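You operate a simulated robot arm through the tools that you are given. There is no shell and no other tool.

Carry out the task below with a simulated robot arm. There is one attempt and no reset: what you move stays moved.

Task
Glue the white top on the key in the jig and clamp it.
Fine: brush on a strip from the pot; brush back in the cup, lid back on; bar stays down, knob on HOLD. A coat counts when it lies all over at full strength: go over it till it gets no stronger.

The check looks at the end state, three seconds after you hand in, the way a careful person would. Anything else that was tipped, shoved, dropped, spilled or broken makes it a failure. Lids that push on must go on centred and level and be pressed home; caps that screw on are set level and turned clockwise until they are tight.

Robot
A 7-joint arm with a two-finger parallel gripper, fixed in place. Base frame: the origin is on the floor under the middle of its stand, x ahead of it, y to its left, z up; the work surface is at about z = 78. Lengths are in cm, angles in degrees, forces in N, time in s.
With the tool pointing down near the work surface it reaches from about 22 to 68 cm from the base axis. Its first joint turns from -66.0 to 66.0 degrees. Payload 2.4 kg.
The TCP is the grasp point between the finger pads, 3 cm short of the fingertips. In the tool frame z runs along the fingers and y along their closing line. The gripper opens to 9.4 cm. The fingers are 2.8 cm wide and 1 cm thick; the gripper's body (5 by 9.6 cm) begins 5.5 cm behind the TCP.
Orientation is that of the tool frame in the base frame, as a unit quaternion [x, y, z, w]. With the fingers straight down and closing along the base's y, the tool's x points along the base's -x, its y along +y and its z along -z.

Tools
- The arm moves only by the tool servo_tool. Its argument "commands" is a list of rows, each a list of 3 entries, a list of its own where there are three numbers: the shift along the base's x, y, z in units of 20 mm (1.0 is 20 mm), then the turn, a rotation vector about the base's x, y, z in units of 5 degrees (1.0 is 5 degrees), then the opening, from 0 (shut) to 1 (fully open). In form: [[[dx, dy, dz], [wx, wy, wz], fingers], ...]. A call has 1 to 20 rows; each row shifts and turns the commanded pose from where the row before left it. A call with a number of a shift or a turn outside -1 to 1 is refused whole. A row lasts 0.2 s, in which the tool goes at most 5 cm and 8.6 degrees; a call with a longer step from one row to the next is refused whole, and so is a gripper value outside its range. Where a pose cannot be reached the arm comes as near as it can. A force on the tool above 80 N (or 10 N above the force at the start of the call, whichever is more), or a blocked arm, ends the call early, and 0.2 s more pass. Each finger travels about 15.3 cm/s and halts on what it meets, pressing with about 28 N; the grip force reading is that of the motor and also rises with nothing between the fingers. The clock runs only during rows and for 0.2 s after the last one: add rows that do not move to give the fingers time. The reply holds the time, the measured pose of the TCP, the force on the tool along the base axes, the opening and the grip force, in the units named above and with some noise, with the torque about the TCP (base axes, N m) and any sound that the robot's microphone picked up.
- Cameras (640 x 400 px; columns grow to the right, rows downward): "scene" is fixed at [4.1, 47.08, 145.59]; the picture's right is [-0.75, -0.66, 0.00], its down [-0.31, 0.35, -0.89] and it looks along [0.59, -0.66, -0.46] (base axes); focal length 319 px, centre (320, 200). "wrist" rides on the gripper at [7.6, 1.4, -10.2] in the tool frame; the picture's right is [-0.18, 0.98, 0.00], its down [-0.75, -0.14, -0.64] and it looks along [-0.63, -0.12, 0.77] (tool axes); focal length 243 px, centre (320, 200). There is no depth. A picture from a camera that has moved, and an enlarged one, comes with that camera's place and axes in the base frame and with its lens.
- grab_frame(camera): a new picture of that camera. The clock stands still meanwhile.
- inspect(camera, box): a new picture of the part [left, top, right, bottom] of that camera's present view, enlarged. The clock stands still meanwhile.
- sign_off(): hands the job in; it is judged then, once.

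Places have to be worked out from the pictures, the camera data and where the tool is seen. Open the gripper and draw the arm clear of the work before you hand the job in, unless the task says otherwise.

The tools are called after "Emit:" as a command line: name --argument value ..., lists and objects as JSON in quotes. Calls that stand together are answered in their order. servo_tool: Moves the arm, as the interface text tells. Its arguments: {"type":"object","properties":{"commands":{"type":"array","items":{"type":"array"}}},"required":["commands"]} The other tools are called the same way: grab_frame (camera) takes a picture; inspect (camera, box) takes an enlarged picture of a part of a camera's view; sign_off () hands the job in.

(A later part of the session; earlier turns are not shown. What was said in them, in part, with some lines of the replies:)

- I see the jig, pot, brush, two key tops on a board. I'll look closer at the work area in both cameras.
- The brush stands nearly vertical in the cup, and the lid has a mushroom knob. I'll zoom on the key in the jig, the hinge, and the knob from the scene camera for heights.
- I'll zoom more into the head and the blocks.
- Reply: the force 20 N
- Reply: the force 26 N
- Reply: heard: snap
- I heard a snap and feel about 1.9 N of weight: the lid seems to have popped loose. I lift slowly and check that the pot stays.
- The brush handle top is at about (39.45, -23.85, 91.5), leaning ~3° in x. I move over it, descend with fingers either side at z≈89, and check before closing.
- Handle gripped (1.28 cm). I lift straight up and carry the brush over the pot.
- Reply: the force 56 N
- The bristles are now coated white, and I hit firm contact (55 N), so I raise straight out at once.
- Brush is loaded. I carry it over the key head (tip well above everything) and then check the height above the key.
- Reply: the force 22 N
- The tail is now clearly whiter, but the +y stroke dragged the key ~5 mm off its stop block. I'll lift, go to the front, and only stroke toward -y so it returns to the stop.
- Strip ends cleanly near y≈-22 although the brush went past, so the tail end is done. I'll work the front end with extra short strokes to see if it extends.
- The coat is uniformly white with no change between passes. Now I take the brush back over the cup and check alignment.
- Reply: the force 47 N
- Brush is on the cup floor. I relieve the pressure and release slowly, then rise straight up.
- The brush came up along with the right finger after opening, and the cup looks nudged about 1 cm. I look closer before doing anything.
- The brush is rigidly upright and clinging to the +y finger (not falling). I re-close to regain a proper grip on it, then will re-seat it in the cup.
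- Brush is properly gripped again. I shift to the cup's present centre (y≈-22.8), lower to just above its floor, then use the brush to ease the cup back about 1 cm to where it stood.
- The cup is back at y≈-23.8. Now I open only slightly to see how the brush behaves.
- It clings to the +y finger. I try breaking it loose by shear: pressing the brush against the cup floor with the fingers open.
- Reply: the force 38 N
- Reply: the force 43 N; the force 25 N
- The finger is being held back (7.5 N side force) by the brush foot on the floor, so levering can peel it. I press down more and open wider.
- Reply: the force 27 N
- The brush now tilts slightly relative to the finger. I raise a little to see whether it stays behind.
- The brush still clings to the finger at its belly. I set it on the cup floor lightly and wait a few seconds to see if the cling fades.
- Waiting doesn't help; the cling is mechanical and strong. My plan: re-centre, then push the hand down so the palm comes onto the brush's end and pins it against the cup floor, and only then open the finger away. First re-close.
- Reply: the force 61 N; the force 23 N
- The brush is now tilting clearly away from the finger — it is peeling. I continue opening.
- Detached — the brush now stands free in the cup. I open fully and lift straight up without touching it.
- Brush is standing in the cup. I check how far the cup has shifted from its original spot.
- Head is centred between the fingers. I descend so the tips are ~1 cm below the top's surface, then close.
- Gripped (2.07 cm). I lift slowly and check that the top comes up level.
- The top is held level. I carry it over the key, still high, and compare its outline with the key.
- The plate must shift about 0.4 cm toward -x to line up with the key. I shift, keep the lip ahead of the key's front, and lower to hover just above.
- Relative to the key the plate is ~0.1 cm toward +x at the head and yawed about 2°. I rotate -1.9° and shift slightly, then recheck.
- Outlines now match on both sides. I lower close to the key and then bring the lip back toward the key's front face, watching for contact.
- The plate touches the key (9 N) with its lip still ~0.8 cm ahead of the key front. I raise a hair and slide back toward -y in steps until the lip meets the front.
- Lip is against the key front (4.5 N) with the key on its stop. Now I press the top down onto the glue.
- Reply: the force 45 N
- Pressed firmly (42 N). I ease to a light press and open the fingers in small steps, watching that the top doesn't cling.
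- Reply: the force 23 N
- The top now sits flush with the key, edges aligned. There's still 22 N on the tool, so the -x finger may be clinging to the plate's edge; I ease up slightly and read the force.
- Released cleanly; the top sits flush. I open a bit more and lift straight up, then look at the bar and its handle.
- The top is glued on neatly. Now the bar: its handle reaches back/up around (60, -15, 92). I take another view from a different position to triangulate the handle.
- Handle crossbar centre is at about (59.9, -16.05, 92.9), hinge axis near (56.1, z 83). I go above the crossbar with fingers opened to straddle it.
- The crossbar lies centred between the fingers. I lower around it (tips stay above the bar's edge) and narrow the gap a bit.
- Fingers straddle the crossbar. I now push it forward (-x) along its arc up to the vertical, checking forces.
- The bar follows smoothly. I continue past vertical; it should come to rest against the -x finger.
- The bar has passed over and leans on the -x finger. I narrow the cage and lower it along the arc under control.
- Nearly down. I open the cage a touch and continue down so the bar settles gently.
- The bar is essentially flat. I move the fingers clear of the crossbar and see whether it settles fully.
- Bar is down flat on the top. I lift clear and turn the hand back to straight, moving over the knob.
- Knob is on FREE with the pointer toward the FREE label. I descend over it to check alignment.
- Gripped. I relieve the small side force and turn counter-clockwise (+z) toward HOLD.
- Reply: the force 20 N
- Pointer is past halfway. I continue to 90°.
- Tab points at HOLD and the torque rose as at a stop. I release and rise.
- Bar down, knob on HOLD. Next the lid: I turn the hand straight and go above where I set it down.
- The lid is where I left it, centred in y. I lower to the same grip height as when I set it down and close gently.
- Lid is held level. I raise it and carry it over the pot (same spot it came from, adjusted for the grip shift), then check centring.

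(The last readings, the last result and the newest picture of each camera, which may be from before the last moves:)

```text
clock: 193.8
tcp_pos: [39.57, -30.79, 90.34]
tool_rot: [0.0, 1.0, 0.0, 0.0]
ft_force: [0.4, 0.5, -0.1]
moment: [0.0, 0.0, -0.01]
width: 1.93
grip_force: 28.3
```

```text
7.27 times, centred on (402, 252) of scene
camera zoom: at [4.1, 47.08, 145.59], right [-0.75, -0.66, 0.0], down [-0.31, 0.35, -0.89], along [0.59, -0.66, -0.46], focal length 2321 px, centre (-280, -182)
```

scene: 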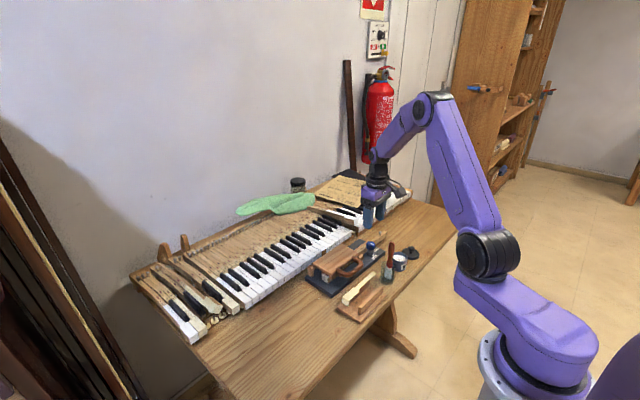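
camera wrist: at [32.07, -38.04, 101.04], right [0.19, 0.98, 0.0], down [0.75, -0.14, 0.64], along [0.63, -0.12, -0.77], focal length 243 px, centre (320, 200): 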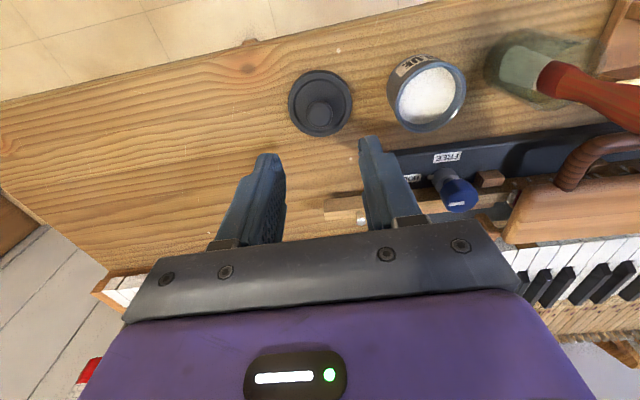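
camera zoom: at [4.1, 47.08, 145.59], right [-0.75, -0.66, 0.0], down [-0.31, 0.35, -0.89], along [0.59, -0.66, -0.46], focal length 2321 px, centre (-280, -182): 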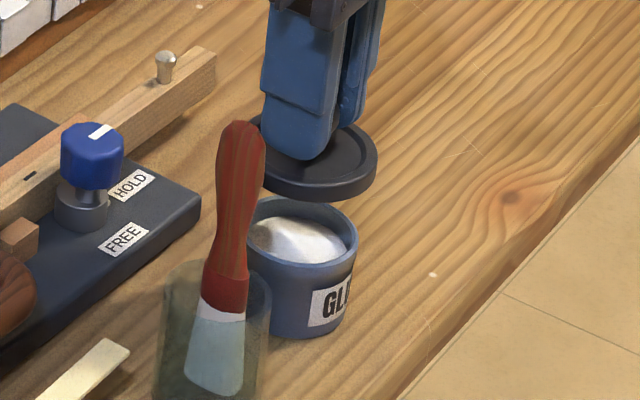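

Emit:
servo_tool --commands '[[[0, -0.05, -0.5], [0, 0, 0], 0.15], [[0, 0, -0.5], [0, 0, 0], 0.15], [[0, 0, -0.4], [0, 0, 0], 0.15], [[0, 0, 0], [0, 0, 0], 0.15]]'

Emit:
inspect --camera "wrist" --box '[250, 80, 390, 200]'

Emit:
inspect --camera "scene" --box '[385, 235, 420, 275]'

```text
clock: 194.8
tcp_pos: [39.55, -31.13, 87.4]
tool_rot: [0.0, 1.0, 0.0, 0.0]
ft_force: [-1.0, -0.8, 0.0]
moment: [-0.01, 0.03, 0.0]
width: 1.92
grip_force: 27.6
```

```text
3.33 times, centred on (320, 140) of wrist
camera zoom: at [31.99, -29.6, 97.55], right [0.18, 0.98, 0.0], down [0.75, -0.14, 0.64], along [0.63, -0.12, -0.77], focal length 809 px, centre (320, 400)
```

zoom: 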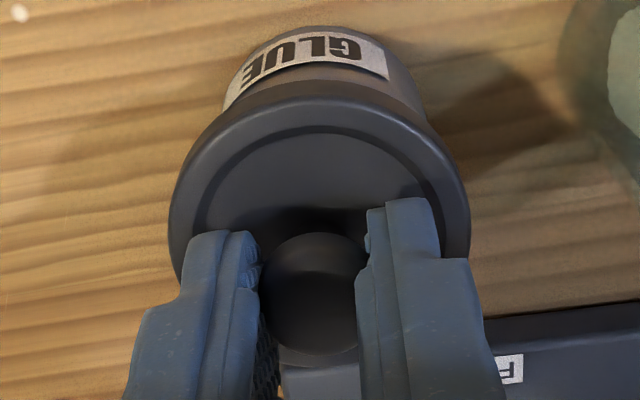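

```text
10.00 times, centred on (402, 255) of scene
camera zoom: at [4.1, 47.08, 145.59], right [-0.75, -0.66, 0.0], down [-0.31, 0.35, -0.89], along [0.59, -0.66, -0.46], focal length 3191 px, centre (-505, -350)
```

zoom: 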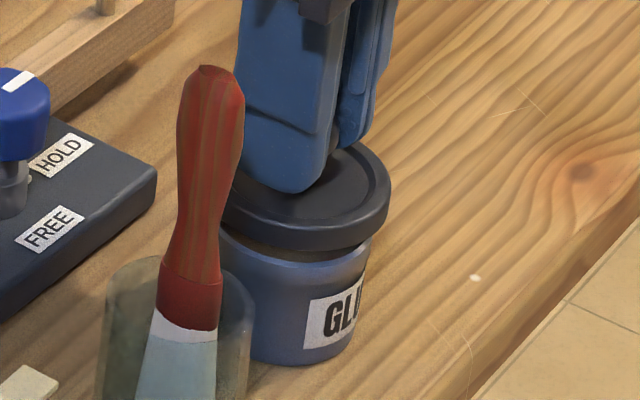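

Alignment is within about a millimetre; I correct and lower slowly onto the rim, watching force.

Emit:
servo_tool --commands '[[[0, 0.05, 0], [0, 0, 0], 0.15], [[0, 0, -0.15], [0, 0, 0], 0.15], [[0, 0, -0.1], [0, 0, 0], 0.15], [[0, 0, -0.1], [0, 0, 0], 0.15], [[0, 0, 0], [0, 0, 0], 0.15]]'

Emit:
inspect --camera "scene" --box '[385, 235, 420, 275]'

```text
clock: 196.0
tcp_pos: [39.59, -30.85, 86.62]
tool_rot: [0.0, 1.0, 0.0, 0.0]
ft_force: [0.7, 0.0, -0.6]
moment: [0.03, 0.01, 0.02]
width: 1.89
grip_force: 27.7
```

```text
10.00 times, centred on (402, 255) of scene
camera zoom: at [4.1, 47.08, 145.59], right [-0.75, -0.66, 0.0], down [-0.31, 0.35, -0.89], along [0.59, -0.66, -0.46], focal length 3191 px, centre (-505, -350)
```

zoom: 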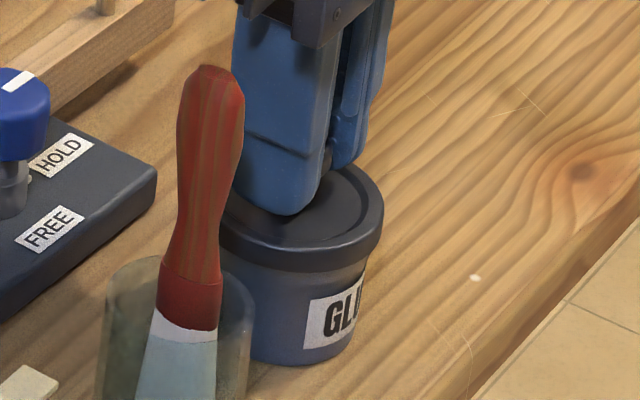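

Emit:
servo_tool --commands '[[[0, 0, -0.1], [0, 0, 0], 0.15], [[0, 0, -0.08], [0, 0, 0], 0.15], [[0, 0, 0], [0, 0, 0], 0.15]]'

Emit:
inspect --camera "scene" --box '[385, 235, 420, 275]'

```text
clock: 196.8
tcp_pos: [39.7, -30.87, 86.28]
tool_rot: [-0.001, 1.0, -0.001, 0.0]
ft_force: [1.5, 2.9, 8.8]
moment: [-0.1, -0.22, 0.04]
width: 1.97
grip_force: 27.8
```

```text
10.00 times, centred on (402, 255) of scene
camera zoom: at [4.09, 47.09, 145.58], right [-0.75, -0.66, 0.0], down [-0.31, 0.35, -0.89], along [0.59, -0.66, -0.46], focal length 3191 px, centre (-505, -350)
```

zoom: 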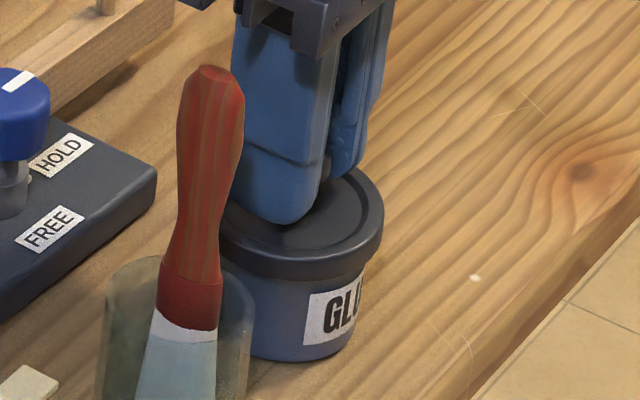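

Contact (9 N), a bit above the seated height. I press it home.

Emit:
servo_tool --commands '[[[0, 0, -0.06], [0, 0, 0], 0.0], [[0, 0, -0.06], [0, 0, 0], 0.0], [[0, 0, -0.05], [0, 0, 0], 0.0], [[0, 0, 0], [0, 0, 0], 0.0]]'

Emit:
inspect --camera "scene" --box '[385, 235, 420, 275]'

```text
clock: 197.8
tcp_pos: [39.6, -30.88, 85.98]
tool_rot: [0.0, 1.0, 0.0, 0.0]
ft_force: [-2.6, 0.3, 3.4]
moment: [0.06, 0.06, 0.04]
width: 1.97
grip_force: 27.9
```

```text
10.00 times, centred on (402, 255) of scene
camera zoom: at [4.09, 47.08, 145.59], right [-0.75, -0.66, 0.0], down [-0.31, 0.35, -0.89], along [0.59, -0.66, -0.46], focal length 3191 px, centre (-505, -350)
```

zoom: 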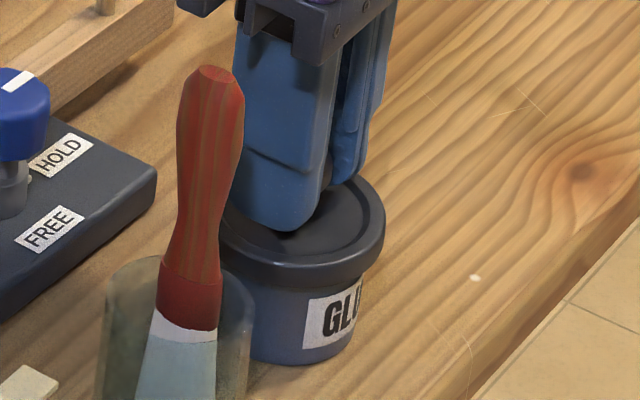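

Emit:
servo_tool --commands '[[[0, 0, -0.06], [0, 0, 0], 0.0], [[0, 0, -0.06], [0, 0, 0], 0.0], [[0, 0, -0.05], [0, 0, 0], 0.0], [[0, 0, 0], [0, 0, 0], 0.0]]'

Emit:
inspect --camera "scene" --box '[385, 235, 420, 275]'

```text
clock: 198.8
tcp_pos: [39.56, -31.06, 85.67]
tool_rot: [0.001, 1.0, -0.001, 0.002]
ft_force: [-2.4, -3.6, 28.2]
moment: [-0.05, 0.04, 0.0]
width: 1.97
grip_force: 27.6
heard: snap
```

```text
10.00 times, centred on (402, 255) of scene
camera zoom: at [4.06, 47.1, 145.58], right [-0.75, -0.66, 0.0], down [-0.31, 0.35, -0.89], along [0.59, -0.66, -0.46], focal length 3191 px, centre (-505, -350)
```

zoom: 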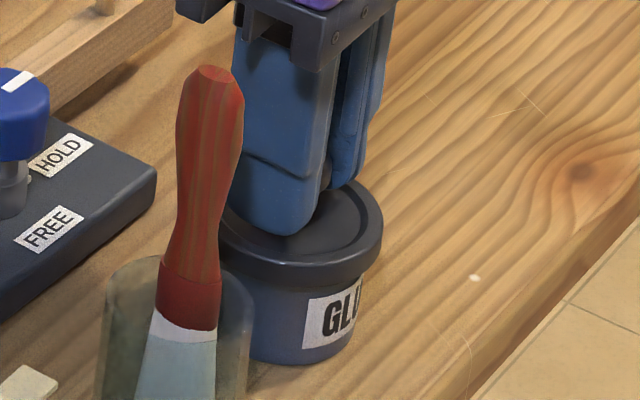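

Snap heard — the lid is home. With the light downward load kept, I open in small steps so nothing is dragged.

Emit:
servo_tool --commands '[[[0, 0, 0], [0, 0, 0], 0.21], [[0, 0, 0], [0, 0, 0], 0.24], [[0, 0, 0], [0, 0, 0], 0.27], [[0, 0, 0], [0, 0, 0], 0.27]]'

Emit:
inspect --camera "wrist" --box '[250, 100, 390, 220]'

Emit:
inspect --camera "scene" --box '[385, 235, 420, 275]'

```text
clock: 199.8
tcp_pos: [39.59, -30.79, 85.61]
tool_rot: [0.0, 1.0, 0.0, 0.0]
ft_force: [0.0, -1.2, 1.3]
moment: [-0.03, 0.02, 0.02]
width: 2.54
grip_force: 0.0
```

```text
3.33 times, centred on (320, 160) of wrist
camera zoom: at [31.95, -29.43, 95.82], right [0.18, 0.98, 0.0], down [0.75, -0.14, 0.64], along [0.63, -0.12, -0.77], focal length 809 px, centre (320, 333)
```

zoom: 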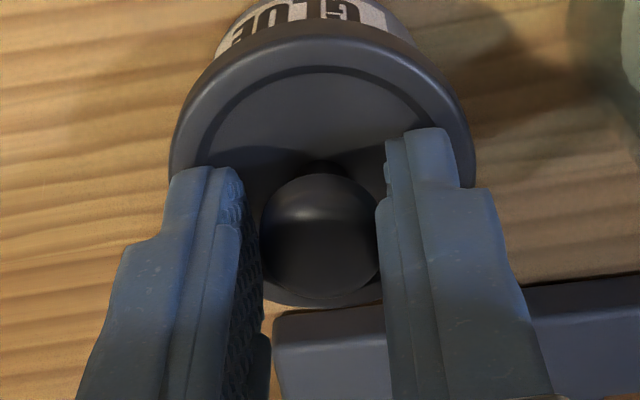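

```text
10.00 times, centred on (402, 255) of scene
camera zoom: at [4.1, 47.08, 145.59], right [-0.75, -0.66, 0.0], down [-0.31, 0.35, -0.89], along [0.59, -0.66, -0.46], focal length 3191 px, centre (-505, -350)
```

zoom: 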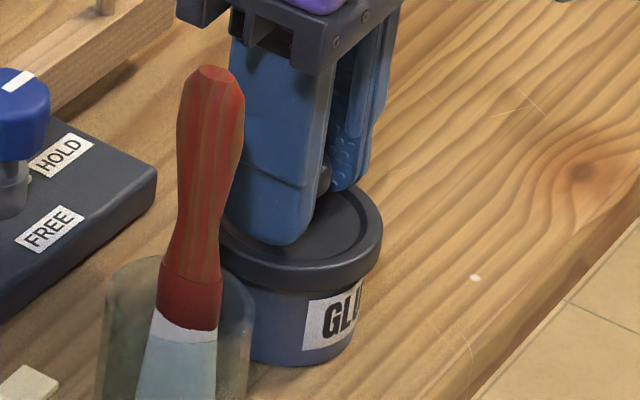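

The +y finger still touches the knob. I put the fingertips on the lid for a light downward load and open further.

Emit:
servo_tool --commands '[[[0, 0, -0.08], [0, 0, 0], 0.27], [[0, 0, -0.06], [0, 0, 0], 0.27], [[0, 0, 0], [0, 0, 0], 0.27]]'

```text
clock: 200.6
tcp_pos: [39.52, -30.75, 85.41]
tool_rot: [0.0, 1.0, 0.001, 0.0]
ft_force: [-3.2, 2.8, 13.3]
moment: [0.12, 0.07, -0.03]
width: 2.57
grip_force: 0.0
```

Emit:
servo_tool --commands '[[[0, 0, -0.04], [0, 0, 0], 0.27], [[0, 0, 0], [0, 0, 0], 0.3], [[0, 0, 0], [0, 0, 0], 0.33], [[0, 0, 0], [0, 0, 0], 0.36]]'

Emit:
inspect --camera "wrist" --box '[250, 100, 390, 220]'

```text
clock: 201.6
tcp_pos: [39.6, -31.1, 85.47]
tool_rot: [-0.001, 1.0, 0.0, 0.001]
ft_force: [-4.8, 1.5, 34.5]
moment: [0.12, 0.22, 0.05]
width: 2.61
grip_force: 0.1
```

```text
3.33 times, centred on (320, 160) of wrist
camera zoom: at [31.94, -29.44, 95.59], right [0.18, 0.98, 0.0], down [0.75, -0.14, 0.64], along [0.63, -0.12, -0.76], focal length 809 px, centre (320, 333)
```

zoom: 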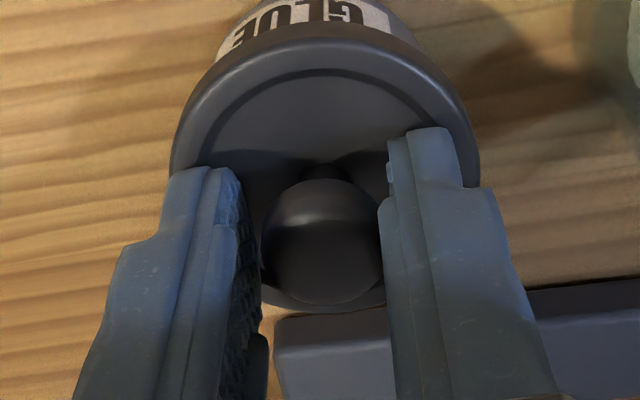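

Emit:
servo_tool --commands '[[[0, 0, 0.05], [0, 0, 0], 0.36], [[0, 0, 0.02], [0, 0, 0], 0.36], [[0, 0, 0], [0, 0, 0], 0.36]]'

Emit:
inspect --camera "wrist" --box '[250, 100, 390, 220]'

Emit:
inspect --camera "scene" --box '[385, 235, 420, 275]'

```text
clock: 202.4
tcp_pos: [39.46, -30.85, 85.5]
tool_rot: [0.001, 1.0, 0.0, 0.0]
ft_force: [2.0, -1.6, 7.6]
moment: [-0.02, -0.1, -0.02]
width: 3.17
grip_force: 0.0
```

```text
3.33 times, centred on (320, 160) of wrist
camera zoom: at [31.91, -29.38, 95.66], right [0.18, 0.98, 0.0], down [0.75, -0.14, 0.64], along [0.63, -0.12, -0.77], focal length 809 px, centre (320, 333)
```

zoom: 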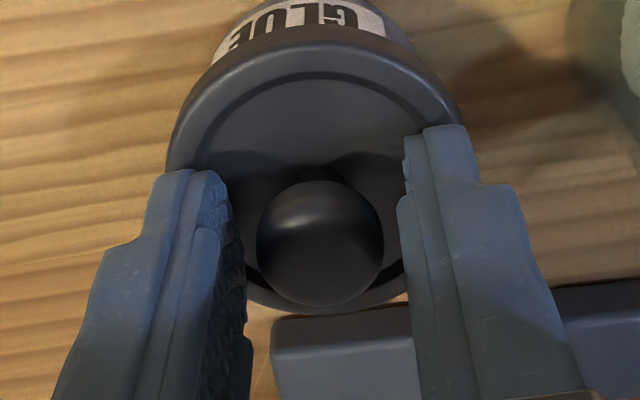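

```text
10.00 times, centred on (402, 255) of scene
camera zoom: at [4.1, 47.08, 145.59], right [-0.75, -0.66, 0.0], down [-0.31, 0.35, -0.89], along [0.59, -0.66, -0.46], focal length 3191 px, centre (-505, -350)
```

zoom: 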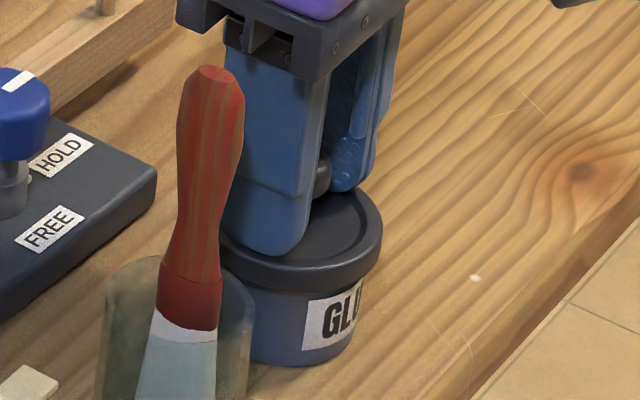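

The knob is free on both sides. I lift straight up and inspect the lid and the cup.

Emit:
servo_tool --commands '[[[0, 0, 0.1], [0, 0, 0], 0.42], [[0, 0, 0.4], [0, 0, 0], 0.45], [[0, 0, 0.9], [0, 0, 0], 0.45], [[0, 0, 0.9], [0, 0, 0], 0.45], [[0, 0, 0.9], [0, 0, 0], 0.45], [[0, 0, 0.9], [0, 0, 0], 0.45], [[0, 0.3, 0.9], [0, 0, 0], 0.45], [[0, 0.6, 0.5], [0, 0, 0], 0.45], [[0, 0.6, 0], [0, 0, 0], 0.45], [[0, 0, 0], [0, 0, 0], 0.45]]'

Emit:
grab_frame --camera "wrist"

Emit:
inspect --camera "wrist" --box '[230, 40, 430, 160]'

Emit:
inspect --camera "scene" --box '[375, 230, 425, 290]'

```text
clock: 204.6
tcp_pos: [39.55, -27.93, 96.39]
tool_rot: [-0.001, 1.0, 0.0, 0.0]
ft_force: [0.8, 0.5, 0.0]
moment: [0.01, 0.02, 0.0]
width: 4.22
grip_force: 0.0
```

```text
taken
camera wrist: at [31.89, -26.44, 106.66], right [0.18, 0.98, 0.0], down [0.75, -0.14, 0.64], along [0.63, -0.12, -0.77], focal length 243 px, centre (320, 200)
```

wrist: 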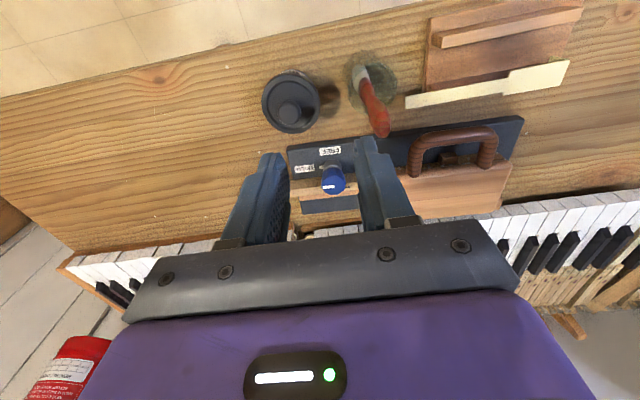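

```text
3.20 times, centred on (330, 100) of wrist
camera zoom: at [31.89, -26.44, 106.66], right [0.18, 0.98, 0.0], down [0.75, -0.14, 0.64], along [0.63, -0.12, -0.77], focal length 776 px, centre (288, 520)
```

zoom: 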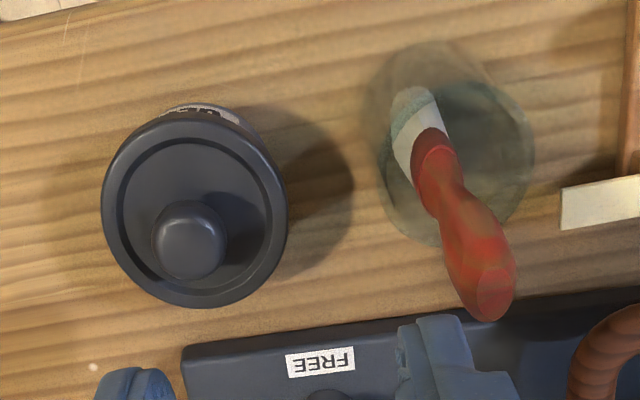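

```text
6.67 times, centred on (400, 260) of scene
camera zoom: at [4.1, 47.08, 145.59], right [-0.75, -0.66, 0.0], down [-0.31, 0.35, -0.89], along [0.59, -0.66, -0.46], focal length 2127 px, centre (-213, -200)
```

zoom: 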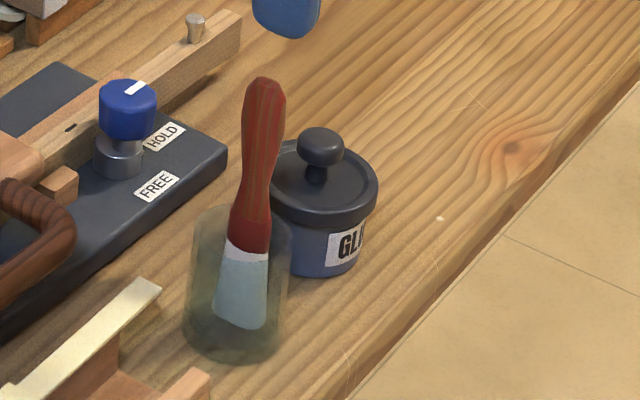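

Lid is on straight and pot unmoved. The cup with the brush is still ~0.9 cm toward +y of its original place; I'll nudge it back with closed fingertips held low and tilted away from the brush. First move over the free gap and close the fingers.

Emit:
servo_tool --commands '[[[0, 0, 0.9], [0, 0, 0], 0.45], [[-0.04, 0.9, 0], [0, 0, 0], 0.45], [[-0.04, 0.9, 0], [0, 0, 0], 0.45], [[-0.04, 0.9, 0], [0, 0, 0], 0.45], [[-0.04, 0.9, 0], [0, 0, 0], 0.3], [[-0.04, 0.9, 0], [0, 0, 0], 0.1], [[-0.04, 0.52, 0], [-1, 0, 0], 0.0], [[0, 0, 0], [-1, 0, 0], 0.0], [[0, 0, 0], [-1, 0, 0], 0.0], [[0, 0, 0], [-1, 0, 0], 0.0], [[0, 0, 0], [-1, 0, 0], 0.0], [[0, 0, 0], [-1, 0, 0], 0.0], [[0, 0, 0], [0, 0, 0], 0.0]]'

Emit:
grab_frame --camera "wrist"

Emit:
inspect --camera "scene" --box '[335, 205, 415, 305]'

```text
clock: 207.4
tcp_pos: [39.11, -17.81, 98.23]
tool_rot: [0.0, 0.966, -0.26, 0.0]
ft_force: [0.1, -0.4, -0.2]
moment: [0.0, 0.0, -0.01]
width: 0.02
grip_force: 27.7
```

```text
taken
camera wrist: at [31.5, -11.49, 106.34], right [0.18, 0.85, -0.49], down [0.75, 0.2, 0.63], along [0.63, -0.49, -0.6], focal length 243 px, centre (320, 200)
```

wrist: 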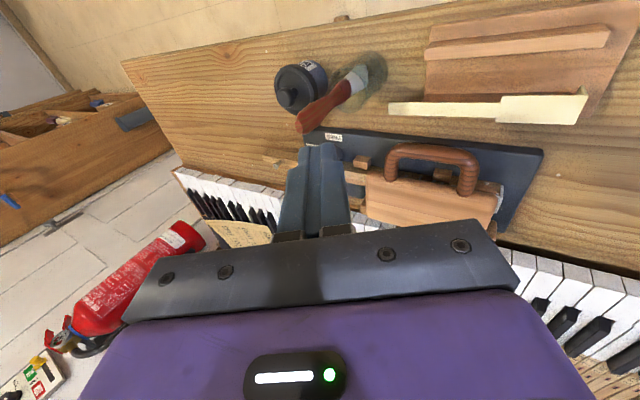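

```text
4.00 times, centred on (375, 255) of scene
camera zoom: at [4.1, 47.08, 145.59], right [-0.75, -0.66, 0.0], down [-0.31, 0.35, -0.89], along [0.59, -0.66, -0.46], focal length 1276 px, centre (100, -20)
```

zoom: 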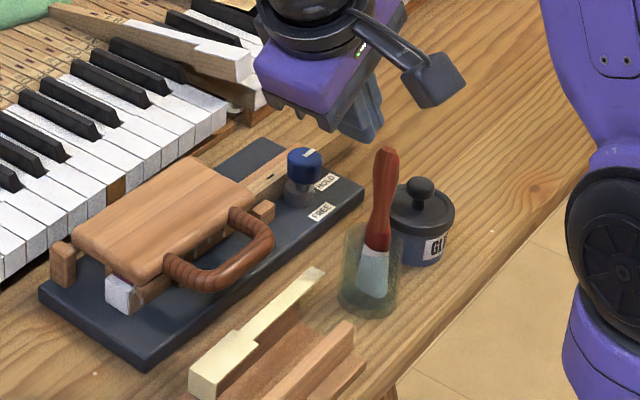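

Emit:
servo_tool --commands '[[[0, 0, -0.9], [0, 0, 0], 0.0], [[0, 0, -0.9], [0, 0, 0], 0.0], [[0, 0, -0.9], [0, 0, 0], 0.0], [[0, 0, -0.9], [0, 0, 0], 0.0], [[0, 0, -0.9], [0, 0, 0], 0.0], [[0, 0, 0], [0, 0, 0], 0.0]]'

Emit:
grab_frame --camera "wrist"

Emit:
inspect --camera "wrist" --box '[220, 40, 460, 200]'

Emit:
inspect --camera "scene" --box '[345, 235, 415, 305]'

```text
clock: 208.8
tcp_pos: [39.18, -17.85, 89.16]
tool_rot: [0.0, 0.966, -0.258, 0.001]
ft_force: [0.2, 0.1, -1.5]
moment: [0.01, 0.01, -0.01]
width: 0.0
grip_force: 28.2
```

```text
taken
camera wrist: at [31.52, -11.42, 97.37], right [0.18, 0.85, -0.49], down [0.75, 0.2, 0.63], along [0.63, -0.49, -0.6], focal length 243 px, centre (320, 200)
```

wrist: 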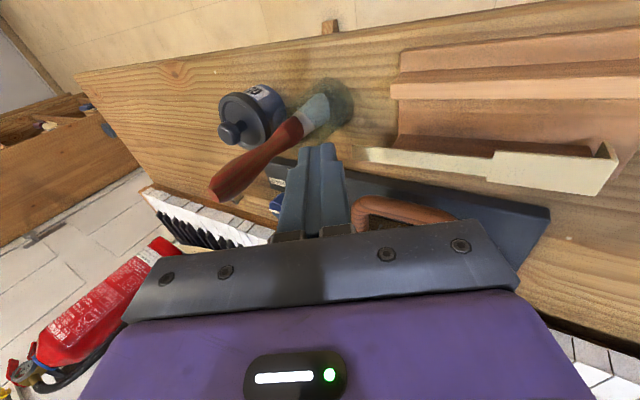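

```text
2.50 times, centred on (340, 120) of wrist
camera zoom: at [31.52, -11.42, 97.37], right [0.18, 0.85, -0.49], down [0.75, 0.2, 0.63], along [0.63, -0.49, -0.6], focal length 606 px, centre (270, 400)
```

zoom: 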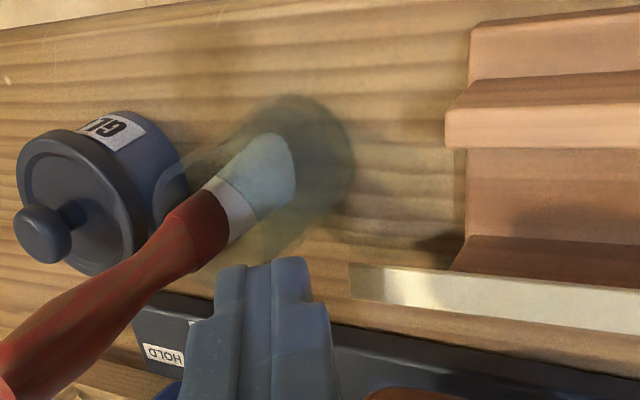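

```text
5.71 times, centred on (380, 270) of scene
camera zoom: at [4.1, 47.08, 145.59], right [-0.75, -0.66, 0.0], down [-0.31, 0.35, -0.89], along [0.59, -0.66, -0.46], focal length 1824 px, centre (-23, -200)
```

zoom: 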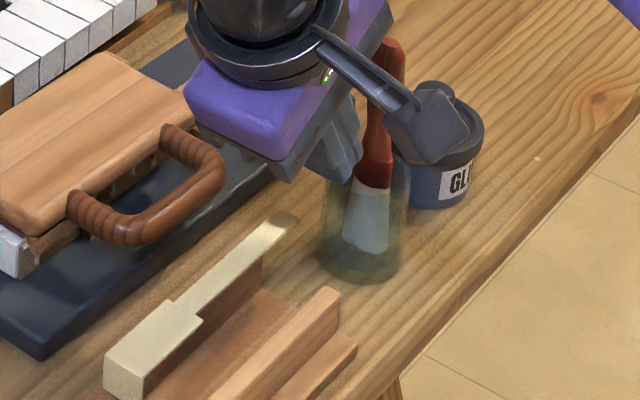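

I shift slightly to stay clear of the cream tail, then lower to just above the table beside the cup.

Emit:
servo_tool --commands '[[[-0.225, 0, -0.5], [0, 0, 0], 0.0], [[0, 0, -0.7], [0, 0, 0], 0.0], [[0, 0, -0.7], [0, 0, 0], 0.0], [[0, 0, -0.7], [0, 0, 0], 0.0], [[0, 0, 0], [0, 0, 0], 0.0]]'

Emit:
inspect --camera "wrist" --box '[220, 40, 460, 200]'

Emit:
inspect --camera "scene" --box '[345, 235, 415, 305]'

```text
clock: 210.0
tcp_pos: [38.62, -17.83, 83.99]
tool_rot: [-0.001, 0.966, -0.259, 0.0]
ft_force: [-0.1, -0.4, -0.6]
moment: [-0.01, 0.0, 0.01]
width: 0.0
grip_force: 28.1
```

```text
2.50 times, centred on (340, 120) of wrist
camera zoom: at [31.08, -11.48, 92.06], right [0.18, 0.85, -0.49], down [0.75, 0.2, 0.63], along [0.63, -0.49, -0.6], focal length 606 px, centre (270, 400)
```

zoom: 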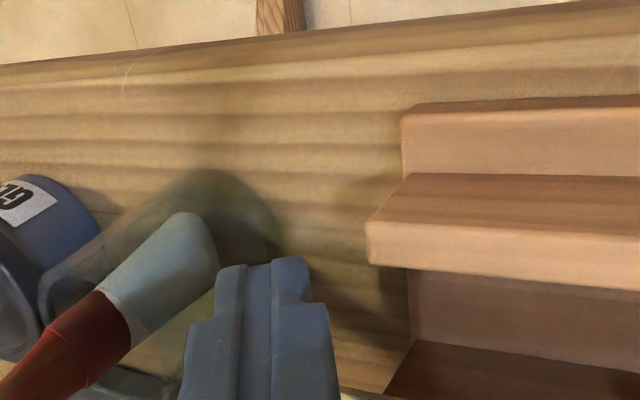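

```text
5.71 times, centred on (380, 270) of scene
camera zoom: at [4.1, 47.08, 145.59], right [-0.75, -0.66, 0.0], down [-0.31, 0.35, -0.89], along [0.59, -0.66, -0.46], focal length 1824 px, centre (-23, -200)
```

zoom: 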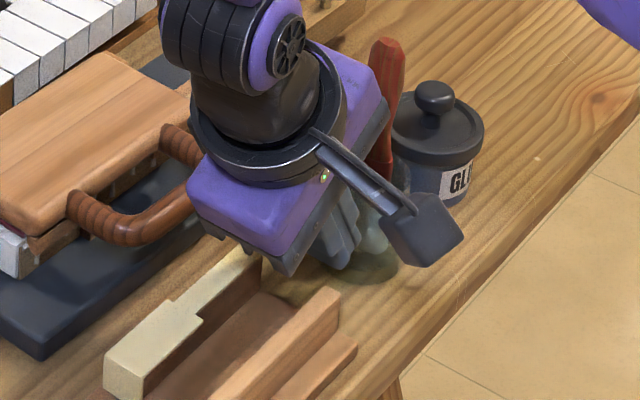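

Emit:
servo_tool --commands '[[[0, 0, -0.4], [0, 0, 0], 0.0], [[0, 0, -0.4], [0, 0, 0], 0.0], [[0, 0, -0.15], [0, 0, 0], 0.0], [[0, 0, 0], [0, 0, 0], 0.0]]'

Emit:
inspect --camera "wrist" --box '[180, 60, 420, 220]'

Emit:
inspect --camera "scene" --box '[345, 235, 415, 305]'

```text
clock: 211.0
tcp_pos: [38.69, -17.87, 82.11]
tool_rot: [0.0, 0.966, -0.258, 0.0]
ft_force: [-0.4, -1.2, 0.6]
moment: [-0.02, 0.01, 0.0]
width: 0.0
grip_force: 27.9
```

```text
2.50 times, centred on (300, 140) of wrist
camera zoom: at [31.07, -11.47, 90.21], right [0.18, 0.85, -0.49], down [0.75, 0.2, 0.63], along [0.63, -0.49, -0.6], focal length 606 px, centre (370, 350)
```

zoom: 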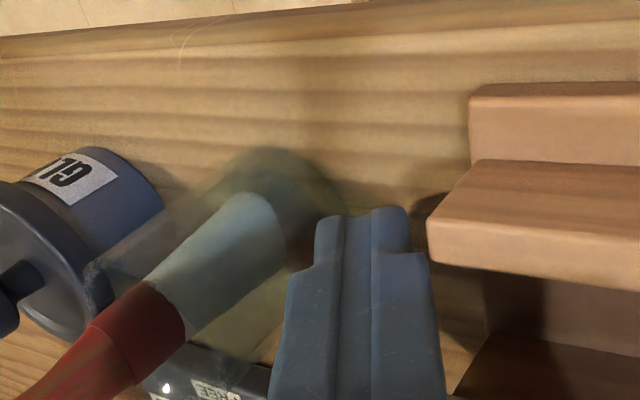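

```text
5.71 times, centred on (380, 270) of scene
camera zoom: at [4.1, 47.07, 145.59], right [-0.75, -0.66, 0.0], down [-0.31, 0.35, -0.89], along [0.59, -0.66, -0.46], focal length 1824 px, centre (-23, -200)
```

zoom: 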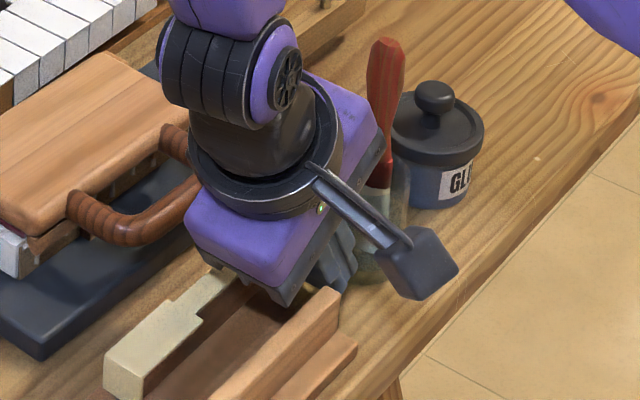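

Fingertips are beside the cup near the table. I push slowly toward -y in small steps.

Emit:
servo_tool --commands '[[[0, -0.1, 0], [0, 0, 0], 0.0], [[0, -0.1, 0], [0, 0, 0], 0.0], [[0, -0.1, 0], [0, 0, 0], 0.0], [[0, -0.1, 0], [0, 0, 0], 0.0], [[0, 0, 0], [0, 0, 0], 0.0]]'

Emit:
inspect --camera "wrist" --box '[180, 60, 420, 220]'

Emit:
inspect --camera "scene" --box '[365, 235, 415, 295]'

```text
clock: 212.2
tcp_pos: [38.67, -18.63, 82.05]
tool_rot: [-0.001, 0.966, -0.258, -0.001]
ft_force: [-0.4, 2.1, 0.6]
moment: [-0.02, 0.0, 0.01]
width: 0.0
grip_force: 28.0
```

```text
2.50 times, centred on (300, 140) of wrist
camera zoom: at [31.02, -12.27, 90.25], right [0.18, 0.85, -0.49], down [0.75, 0.2, 0.63], along [0.63, -0.49, -0.6], focal length 606 px, centre (370, 350)
```

zoom: 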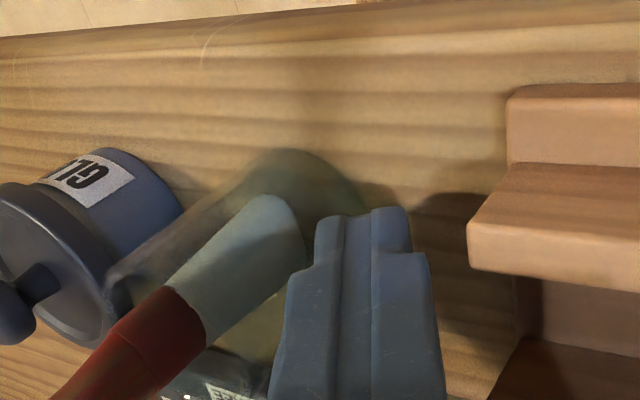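

```text
6.67 times, centred on (390, 265) of scene
camera zoom: at [4.1, 47.08, 145.58], right [-0.75, -0.66, 0.0], down [-0.31, 0.35, -0.89], along [0.59, -0.66, -0.46], focal length 2127 px, centre (-147, -233)
```

zoom: 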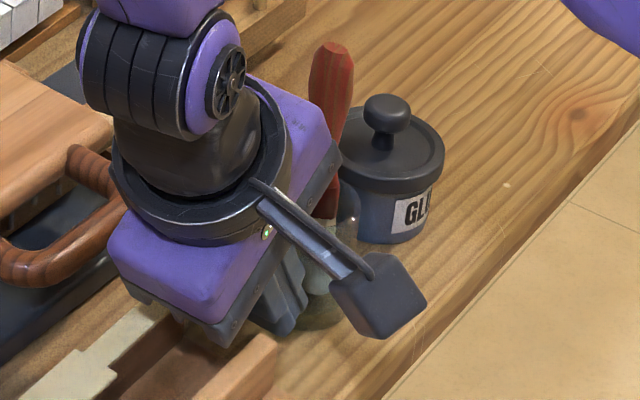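

Contact just began (2 N). I push 8 mm further.

Emit:
servo_tool --commands '[[[0, -0.1, 0], [0, 0, 0], 0.0], [[0, -0.1, 0], [0, 0, 0], 0.0], [[0, -0.1, 0], [0, 0, 0], 0.0], [[0, -0.1, 0], [0, 0, 0], 0.0], [[0, 0, 0], [0, 0, 0], 0.0]]'

Emit:
inspect --camera "wrist" --box '[180, 60, 420, 220]'

Emit:
inspect --camera "scene" --box '[365, 235, 415, 295]'

```text
clock: 213.4
tcp_pos: [38.66, -19.47, 82.13]
tool_rot: [0.0, 0.966, -0.258, 0.0]
ft_force: [-0.1, 1.5, -0.1]
moment: [0.04, 0.02, -0.04]
width: 0.0
grip_force: 28.0
```

```text
2.50 times, centred on (300, 140) of wrist
camera zoom: at [31.05, -13.05, 90.28], right [0.18, 0.85, -0.49], down [0.75, 0.2, 0.63], along [0.63, -0.49, -0.6], focal length 606 px, centre (370, 350)
```

zoom: 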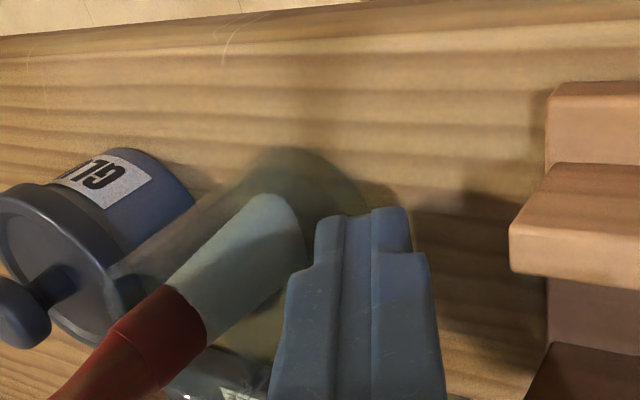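

```text
6.67 times, centred on (390, 265) of scene
camera zoom: at [4.1, 47.08, 145.58], right [-0.75, -0.66, 0.0], down [-0.31, 0.35, -0.89], along [0.59, -0.66, -0.46], focal length 2127 px, centre (-147, -233)
```

zoom: 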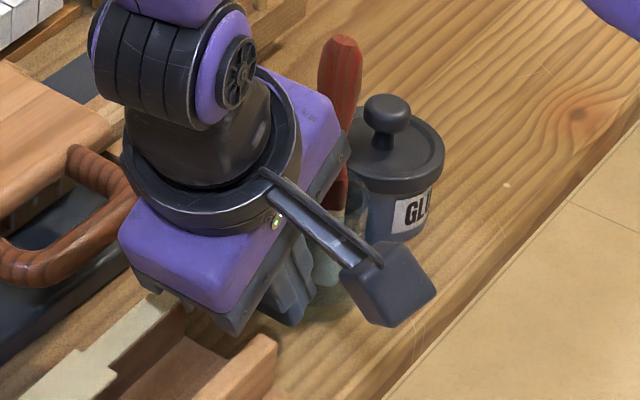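

The cup moved along smoothly with no tilt. I retreat and rise, then straighten the tool and check everything.

Emit:
servo_tool --commands '[[[0, 0.2, 0], [0, 0, 0], 0.0], [[0, 0.4, 0], [0, 0, 0], 0.0], [[0, 0.1, 0.5], [0, 0, 0], 0.0], [[0, 0, 0.9], [0, 0, 0], 0.0], [[0, 0, 0.9], [0, 0, 0], 0.0], [[0, 0, 0.9], [0, 0, 0], 0.0], [[0, 0, 0.9], [0, 0, 0], 0.0], [[0, 0, 0.9], [0, 0, 0], 0.0], [[0, 0, 0.9], [0, 0, 0], 0.0], [[0, 0, 0.9], [1, 0, 0], 0.0], [[0, 0, 0], [1, 0, 0], 0.0], [[0, 0, 0], [1, 0, 0], 0.0], [[0, 0, 0], [1, 0, 0], 0.3], [[0, 0, 0], [1, 0, 0], 0.6], [[0, 0, 0], [1, 0, 0], 0.9], [[0, 0, 0], [0, 0, 0], 1.0]]'

Emit:
grab_frame --camera "wrist"

Emit:
inspect --camera "scene" --box '[300, 215, 430, 325]'

Emit:
inspect --camera "scene" --box '[365, 230, 425, 295]'

```text
clock: 216.8
tcp_pos: [38.68, -18.07, 95.63]
tool_rot: [0.0, 1.0, 0.0, 0.001]
ft_force: [-0.3, -0.1, 0.1]
moment: [0.0, -0.01, -0.01]
width: 9.42
grip_force: 0.0
```

```text
taken
camera wrist: at [31.11, -16.56, 105.92], right [0.18, 0.98, 0.0], down [0.75, -0.14, 0.64], along [0.63, -0.12, -0.77], focal length 243 px, centre (320, 200)
```

wrist: 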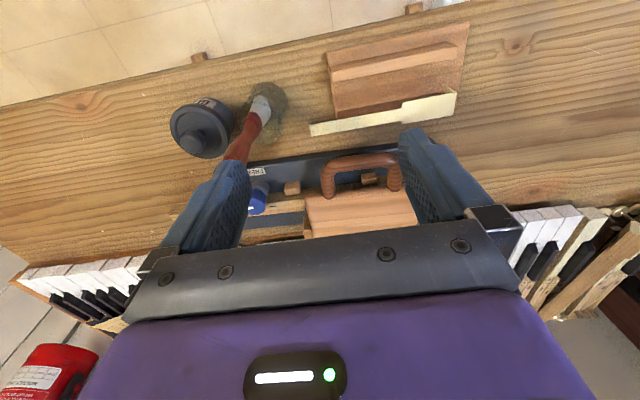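

```text
3.64 times, centred on (365, 270) of scene
camera zoom: at [4.1, 47.08, 145.59], right [-0.75, -0.66, 0.0], down [-0.31, 0.35, -0.89], along [0.59, -0.66, -0.46], focal length 1160 px, centre (156, -54)
```

zoom: 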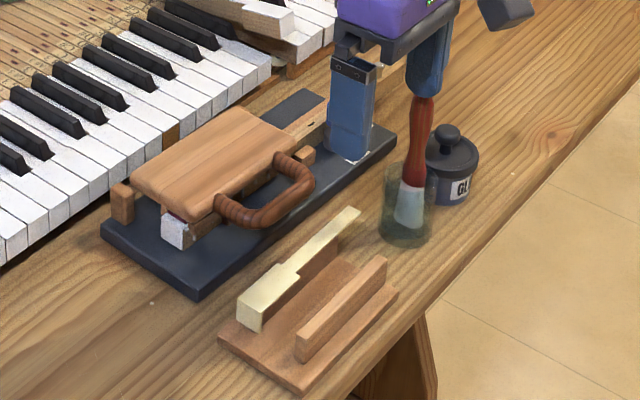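

```text
6.15 times, centred on (395, 262) of scene
camera zoom: at [4.1, 47.08, 145.59], right [-0.75, -0.66, 0.0], down [-0.31, 0.35, -0.89], along [0.59, -0.66, -0.46], focal length 1964 px, centre (-142, -185)
```

zoom: 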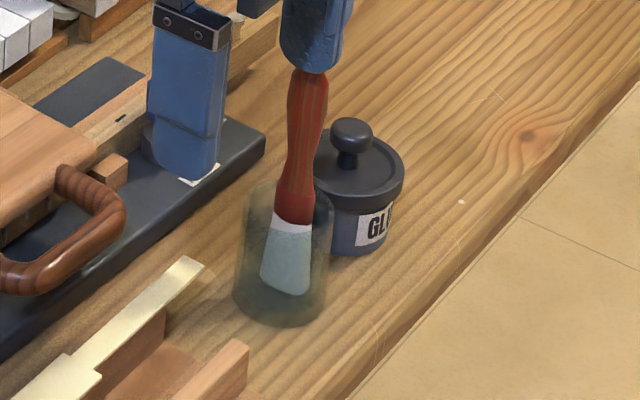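

Emit:
servo_tool --commands '[[[0, 0, 0.8], [0, 0, 0], 1.0], [[-0.2, -0.3, 0.6], [0, 0, 0], 1.0], [[-0.2, -0.6, 0.2], [0, 0, 0], 1.0], [[-0.2, -0.9, 0], [0, 0, 0], 1.0], [[0, -0.9, 0], [0, 0, 0], 1.0], [[0, -0.9, 0], [0, 0, 0], 1.0], [[0, 0, 0], [0, 0, 0], 1.0]]'

Emit:
inspect --camera "wrist" --box '[230, 30, 430, 150]'

Emit:
grab_frame --camera "wrist"

```text
clock: 218.4
tcp_pos: [37.43, -25.18, 98.99]
tool_rot: [0.0, 1.0, 0.0, 0.0]
ft_force: [0.8, 0.2, 0.0]
moment: [0.03, -0.01, 0.03]
width: 9.41
grip_force: 0.1
```

```text
3.20 times, centred on (330, 90) of wrist
camera zoom: at [29.85, -23.79, 109.19], right [0.18, 0.98, 0.0], down [0.75, -0.14, 0.64], along [0.63, -0.12, -0.77], focal length 776 px, centre (288, 552)
```

zoom: 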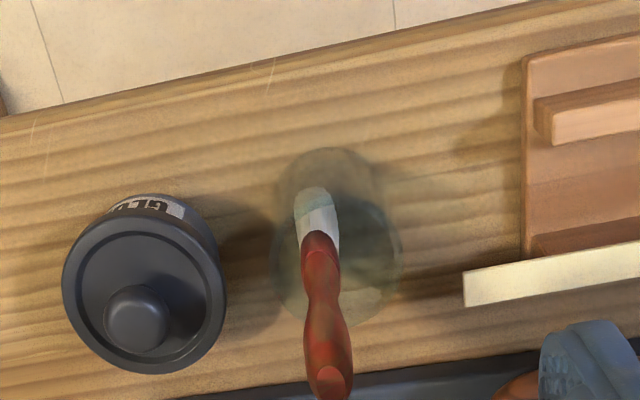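

```text
taken
camera wrist: at [29.85, -23.79, 109.19], right [0.18, 0.98, 0.0], down [0.75, -0.14, 0.64], along [0.63, -0.12, -0.77], focal length 243 px, centre (320, 200)
```

wrist: 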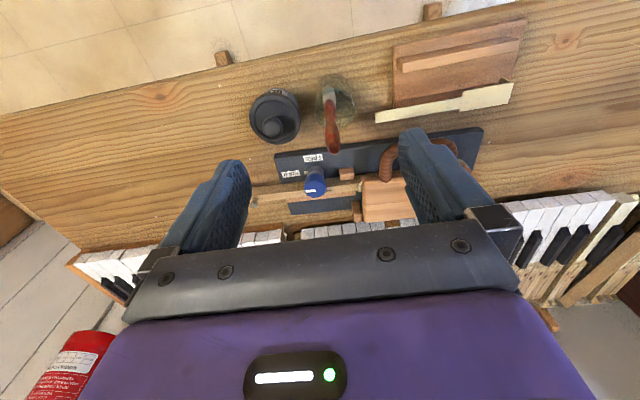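

Cup is now back within ~4 mm of its original spot. I move the arm clear and inspect the clamp, plate and knob closely.

Emit:
servo_tool --commands '[[[-0.8, 0.5, 0.6], [0, 0, 0], 1.0], [[-0.8, 0.8, 0.6], [0, 0, 0], 1.0], [[-0.8, 0.8, 0.6], [0, 0, 0], 1.0], [[-0.6, 0.8, 0.6], [0, 0, 0], 1.0], [[0, 0.8, 0.6], [0, 0, 0], 1.0], [[0, 0.8, 0], [0, 0, 0], 1.0], [[0, 0, 0], [0, 0, 0], 1.0]]'

Emit:
inspect --camera "scene" --box '[305, 225, 385, 290]'

Emit:
inspect --camera "scene" --box '[322, 255, 362, 285]'

Emit:
inspect --camera "scene" --box '[355, 225, 395, 258]'

Emit:
grab_frame --camera "wrist"

```text
clock: 220.0
tcp_pos: [31.34, -16.39, 104.98]
tool_rot: [0.0, 1.0, 0.0, 0.0]
ft_force: [-0.1, 0.9, 0.2]
moment: [-0.01, -0.02, -0.04]
width: 9.39
grip_force: 0.0
```

```text
6.15 times, centred on (345, 258) of scene
camera zoom: at [4.1, 47.08, 145.59], right [-0.75, -0.66, 0.0], down [-0.31, 0.35, -0.89], along [0.59, -0.66, -0.46], focal length 1964 px, centre (166, -154)
```

zoom: 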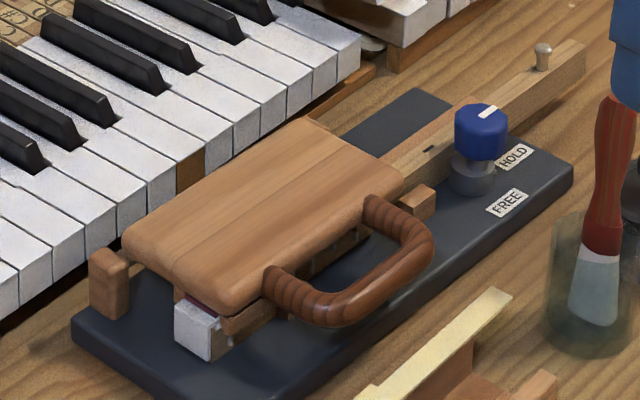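

```text
13.33 times, centred on (342, 270) of scene
camera zoom: at [4.1, 47.08, 145.59], right [-0.75, -0.66, 0.0], down [-0.31, 0.35, -0.89], along [0.59, -0.66, -0.46], focal length 4255 px, centre (27, -733)
```

zoom: 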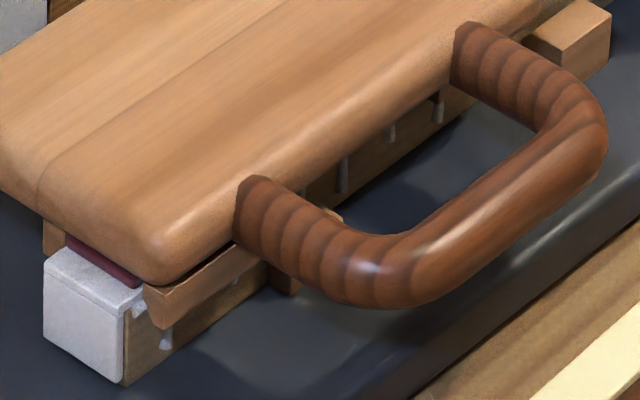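

```text
12.12 times, centred on (375, 242) of scene
camera zoom: at [4.1, 47.08, 145.59], right [-0.75, -0.66, 0.0], down [-0.31, 0.35, -0.89], along [0.59, -0.66, -0.46], focal length 3868 px, centre (-347, -303)
```

zoom: 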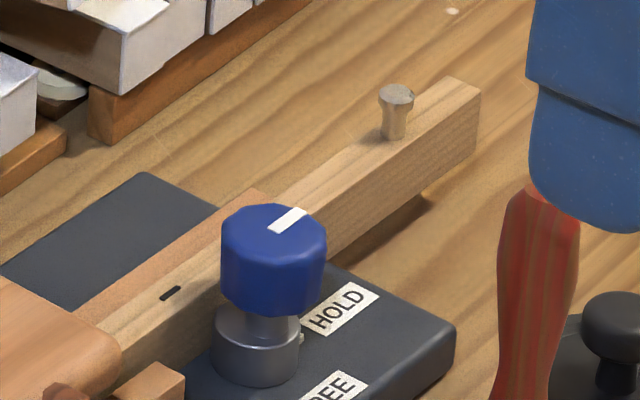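

```text
taken
camera wrist: at [23.78, -14.76, 115.17], right [0.18, 0.98, 0.0], down [0.75, -0.14, 0.64], along [0.63, -0.12, -0.77], focal length 243 px, centre (320, 200)
```

wrist: 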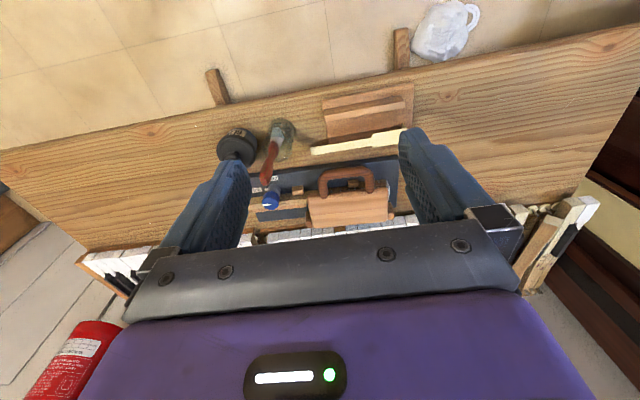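

All looks right: bar down with glue squeeze-out along the key, knob on HOLD, lid seated, brush in the cup. I draw the arm well clear and take a last overall look.

Emit:
servo_tool --commands '[[[0, 0, 0.9], [0, 0, 0], 1.0], [[0, 0, 0.9], [0, 0, 0], 1.0], [[0, 0, 0.9], [0, 0, 0], 1.0], [[0, 0, 0.9], [0, 0, 0], 1.0], [[0, 0, 0.9], [0, 0, 0], 1.0], [[0, 0, 0.9], [0, 0, 0], 1.0], [[0, 0, 0.9], [0, 0, 0], 1.0], [[0, 0, 0.9], [0, 0, 0], 1.0], [[0, 0, 0], [0, 0, 0], 1.0]]'

Emit:
grab_frame --camera "scene"

Emit:
inspect --camera "scene" --box '[300, 215, 430, 325]'

Emit:
inspect --camera "scene" --box '[375, 235, 425, 290]'

Emit:
inspect --camera "wrist" --box '[180, 60, 460, 230]'

```text
clock: 222.0
tcp_pos: [31.34, -16.22, 119.32]
tool_rot: [0.0, 1.0, 0.0, 0.0]
ft_force: [-0.4, -0.1, 0.1]
moment: [-0.01, -0.01, 0.01]
width: 9.42
grip_force: 0.1
```

```text
taken
```

scene: 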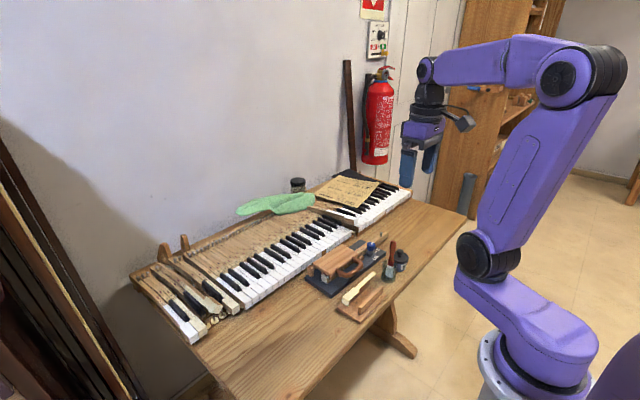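

```text
3.64 times, centred on (365, 270) of scene
camera zoom: at [4.1, 47.08, 145.59], right [-0.75, -0.66, 0.0], down [-0.31, 0.35, -0.89], along [0.59, -0.66, -0.46], focal length 1160 px, centre (156, -54)
```

zoom: 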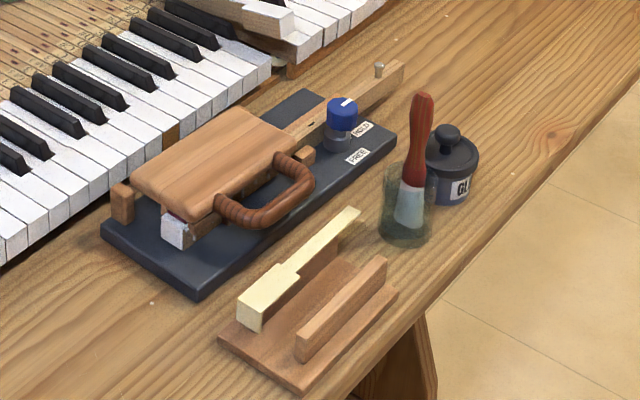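

```text
7.27 times, centred on (400, 262) of scene
camera zoom: at [4.1, 47.08, 145.59], right [-0.75, -0.66, 0.0], down [-0.31, 0.35, -0.89], along [0.59, -0.66, -0.46], focal length 2321 px, centre (-262, -254)
```

zoom: 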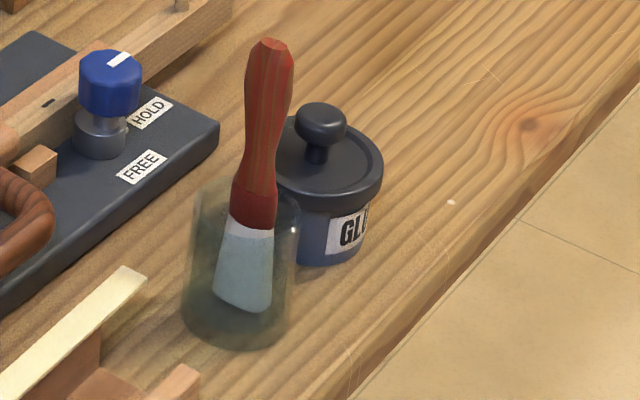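

```text
2.29 times, centred on (320, 145) of wrist
camera zoom: at [23.83, -14.7, 129.54], right [0.18, 0.98, 0.0], down [0.75, -0.14, 0.64], along [0.63, -0.12, -0.77], focal length 555 px, centre (320, 326)
```

zoom: 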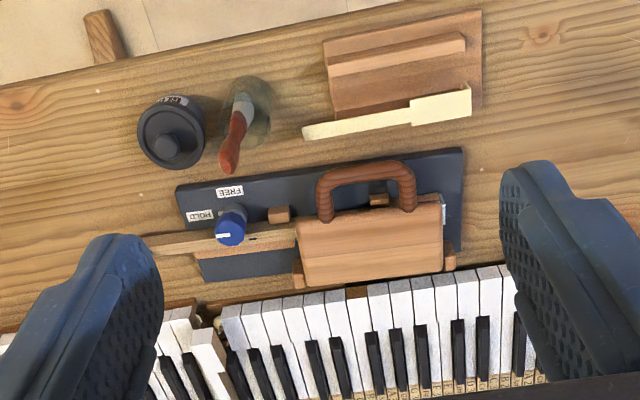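

The end state matches the task, so I hand the job in:
- The white top is glued on the key and clamped, with the bar down and the knob on HOLD.
- The lid is snapped home on the pot.
- The brush is back in the cup. The cup is within about 4 mm of where it stood.
- The gripper is open and the arm is clear.

Emit:
sign_off

```text
The job is handed in.
```

I glued the white top onto the key, clamped it, and handed the job in. I don't have the judge's verdict.

- **Glue:** I brushed the strip until two passes in a row showed no change. It looked evenly white along its length. It ends about 1 cm short of the key's front edge, and extra brushing there didn't extend it.
- **Top:** It sits flush and aligned, with its lip against the front of the key. After clamping, beads of glue squeezed out along the near side of the key, and I left them there.
- **Clamp:** The bar is down on the top and the knob points at HOLD.
- **Pot:** The lid is back on level, and I heard it snap home. The pot moved no more than about 2 mm.
- **Brush and cup:** The brush is back in the cup. The brush handle clung to one finger when I first let go, which dragged the cup about 1 cm. I freed the brush and pushed the cup back; by my estimate it is about 4 mm from where it started.

Nothing was tipped, dropped or spilled that I could see. At hand-in the gripper was open and the arm was well clear.
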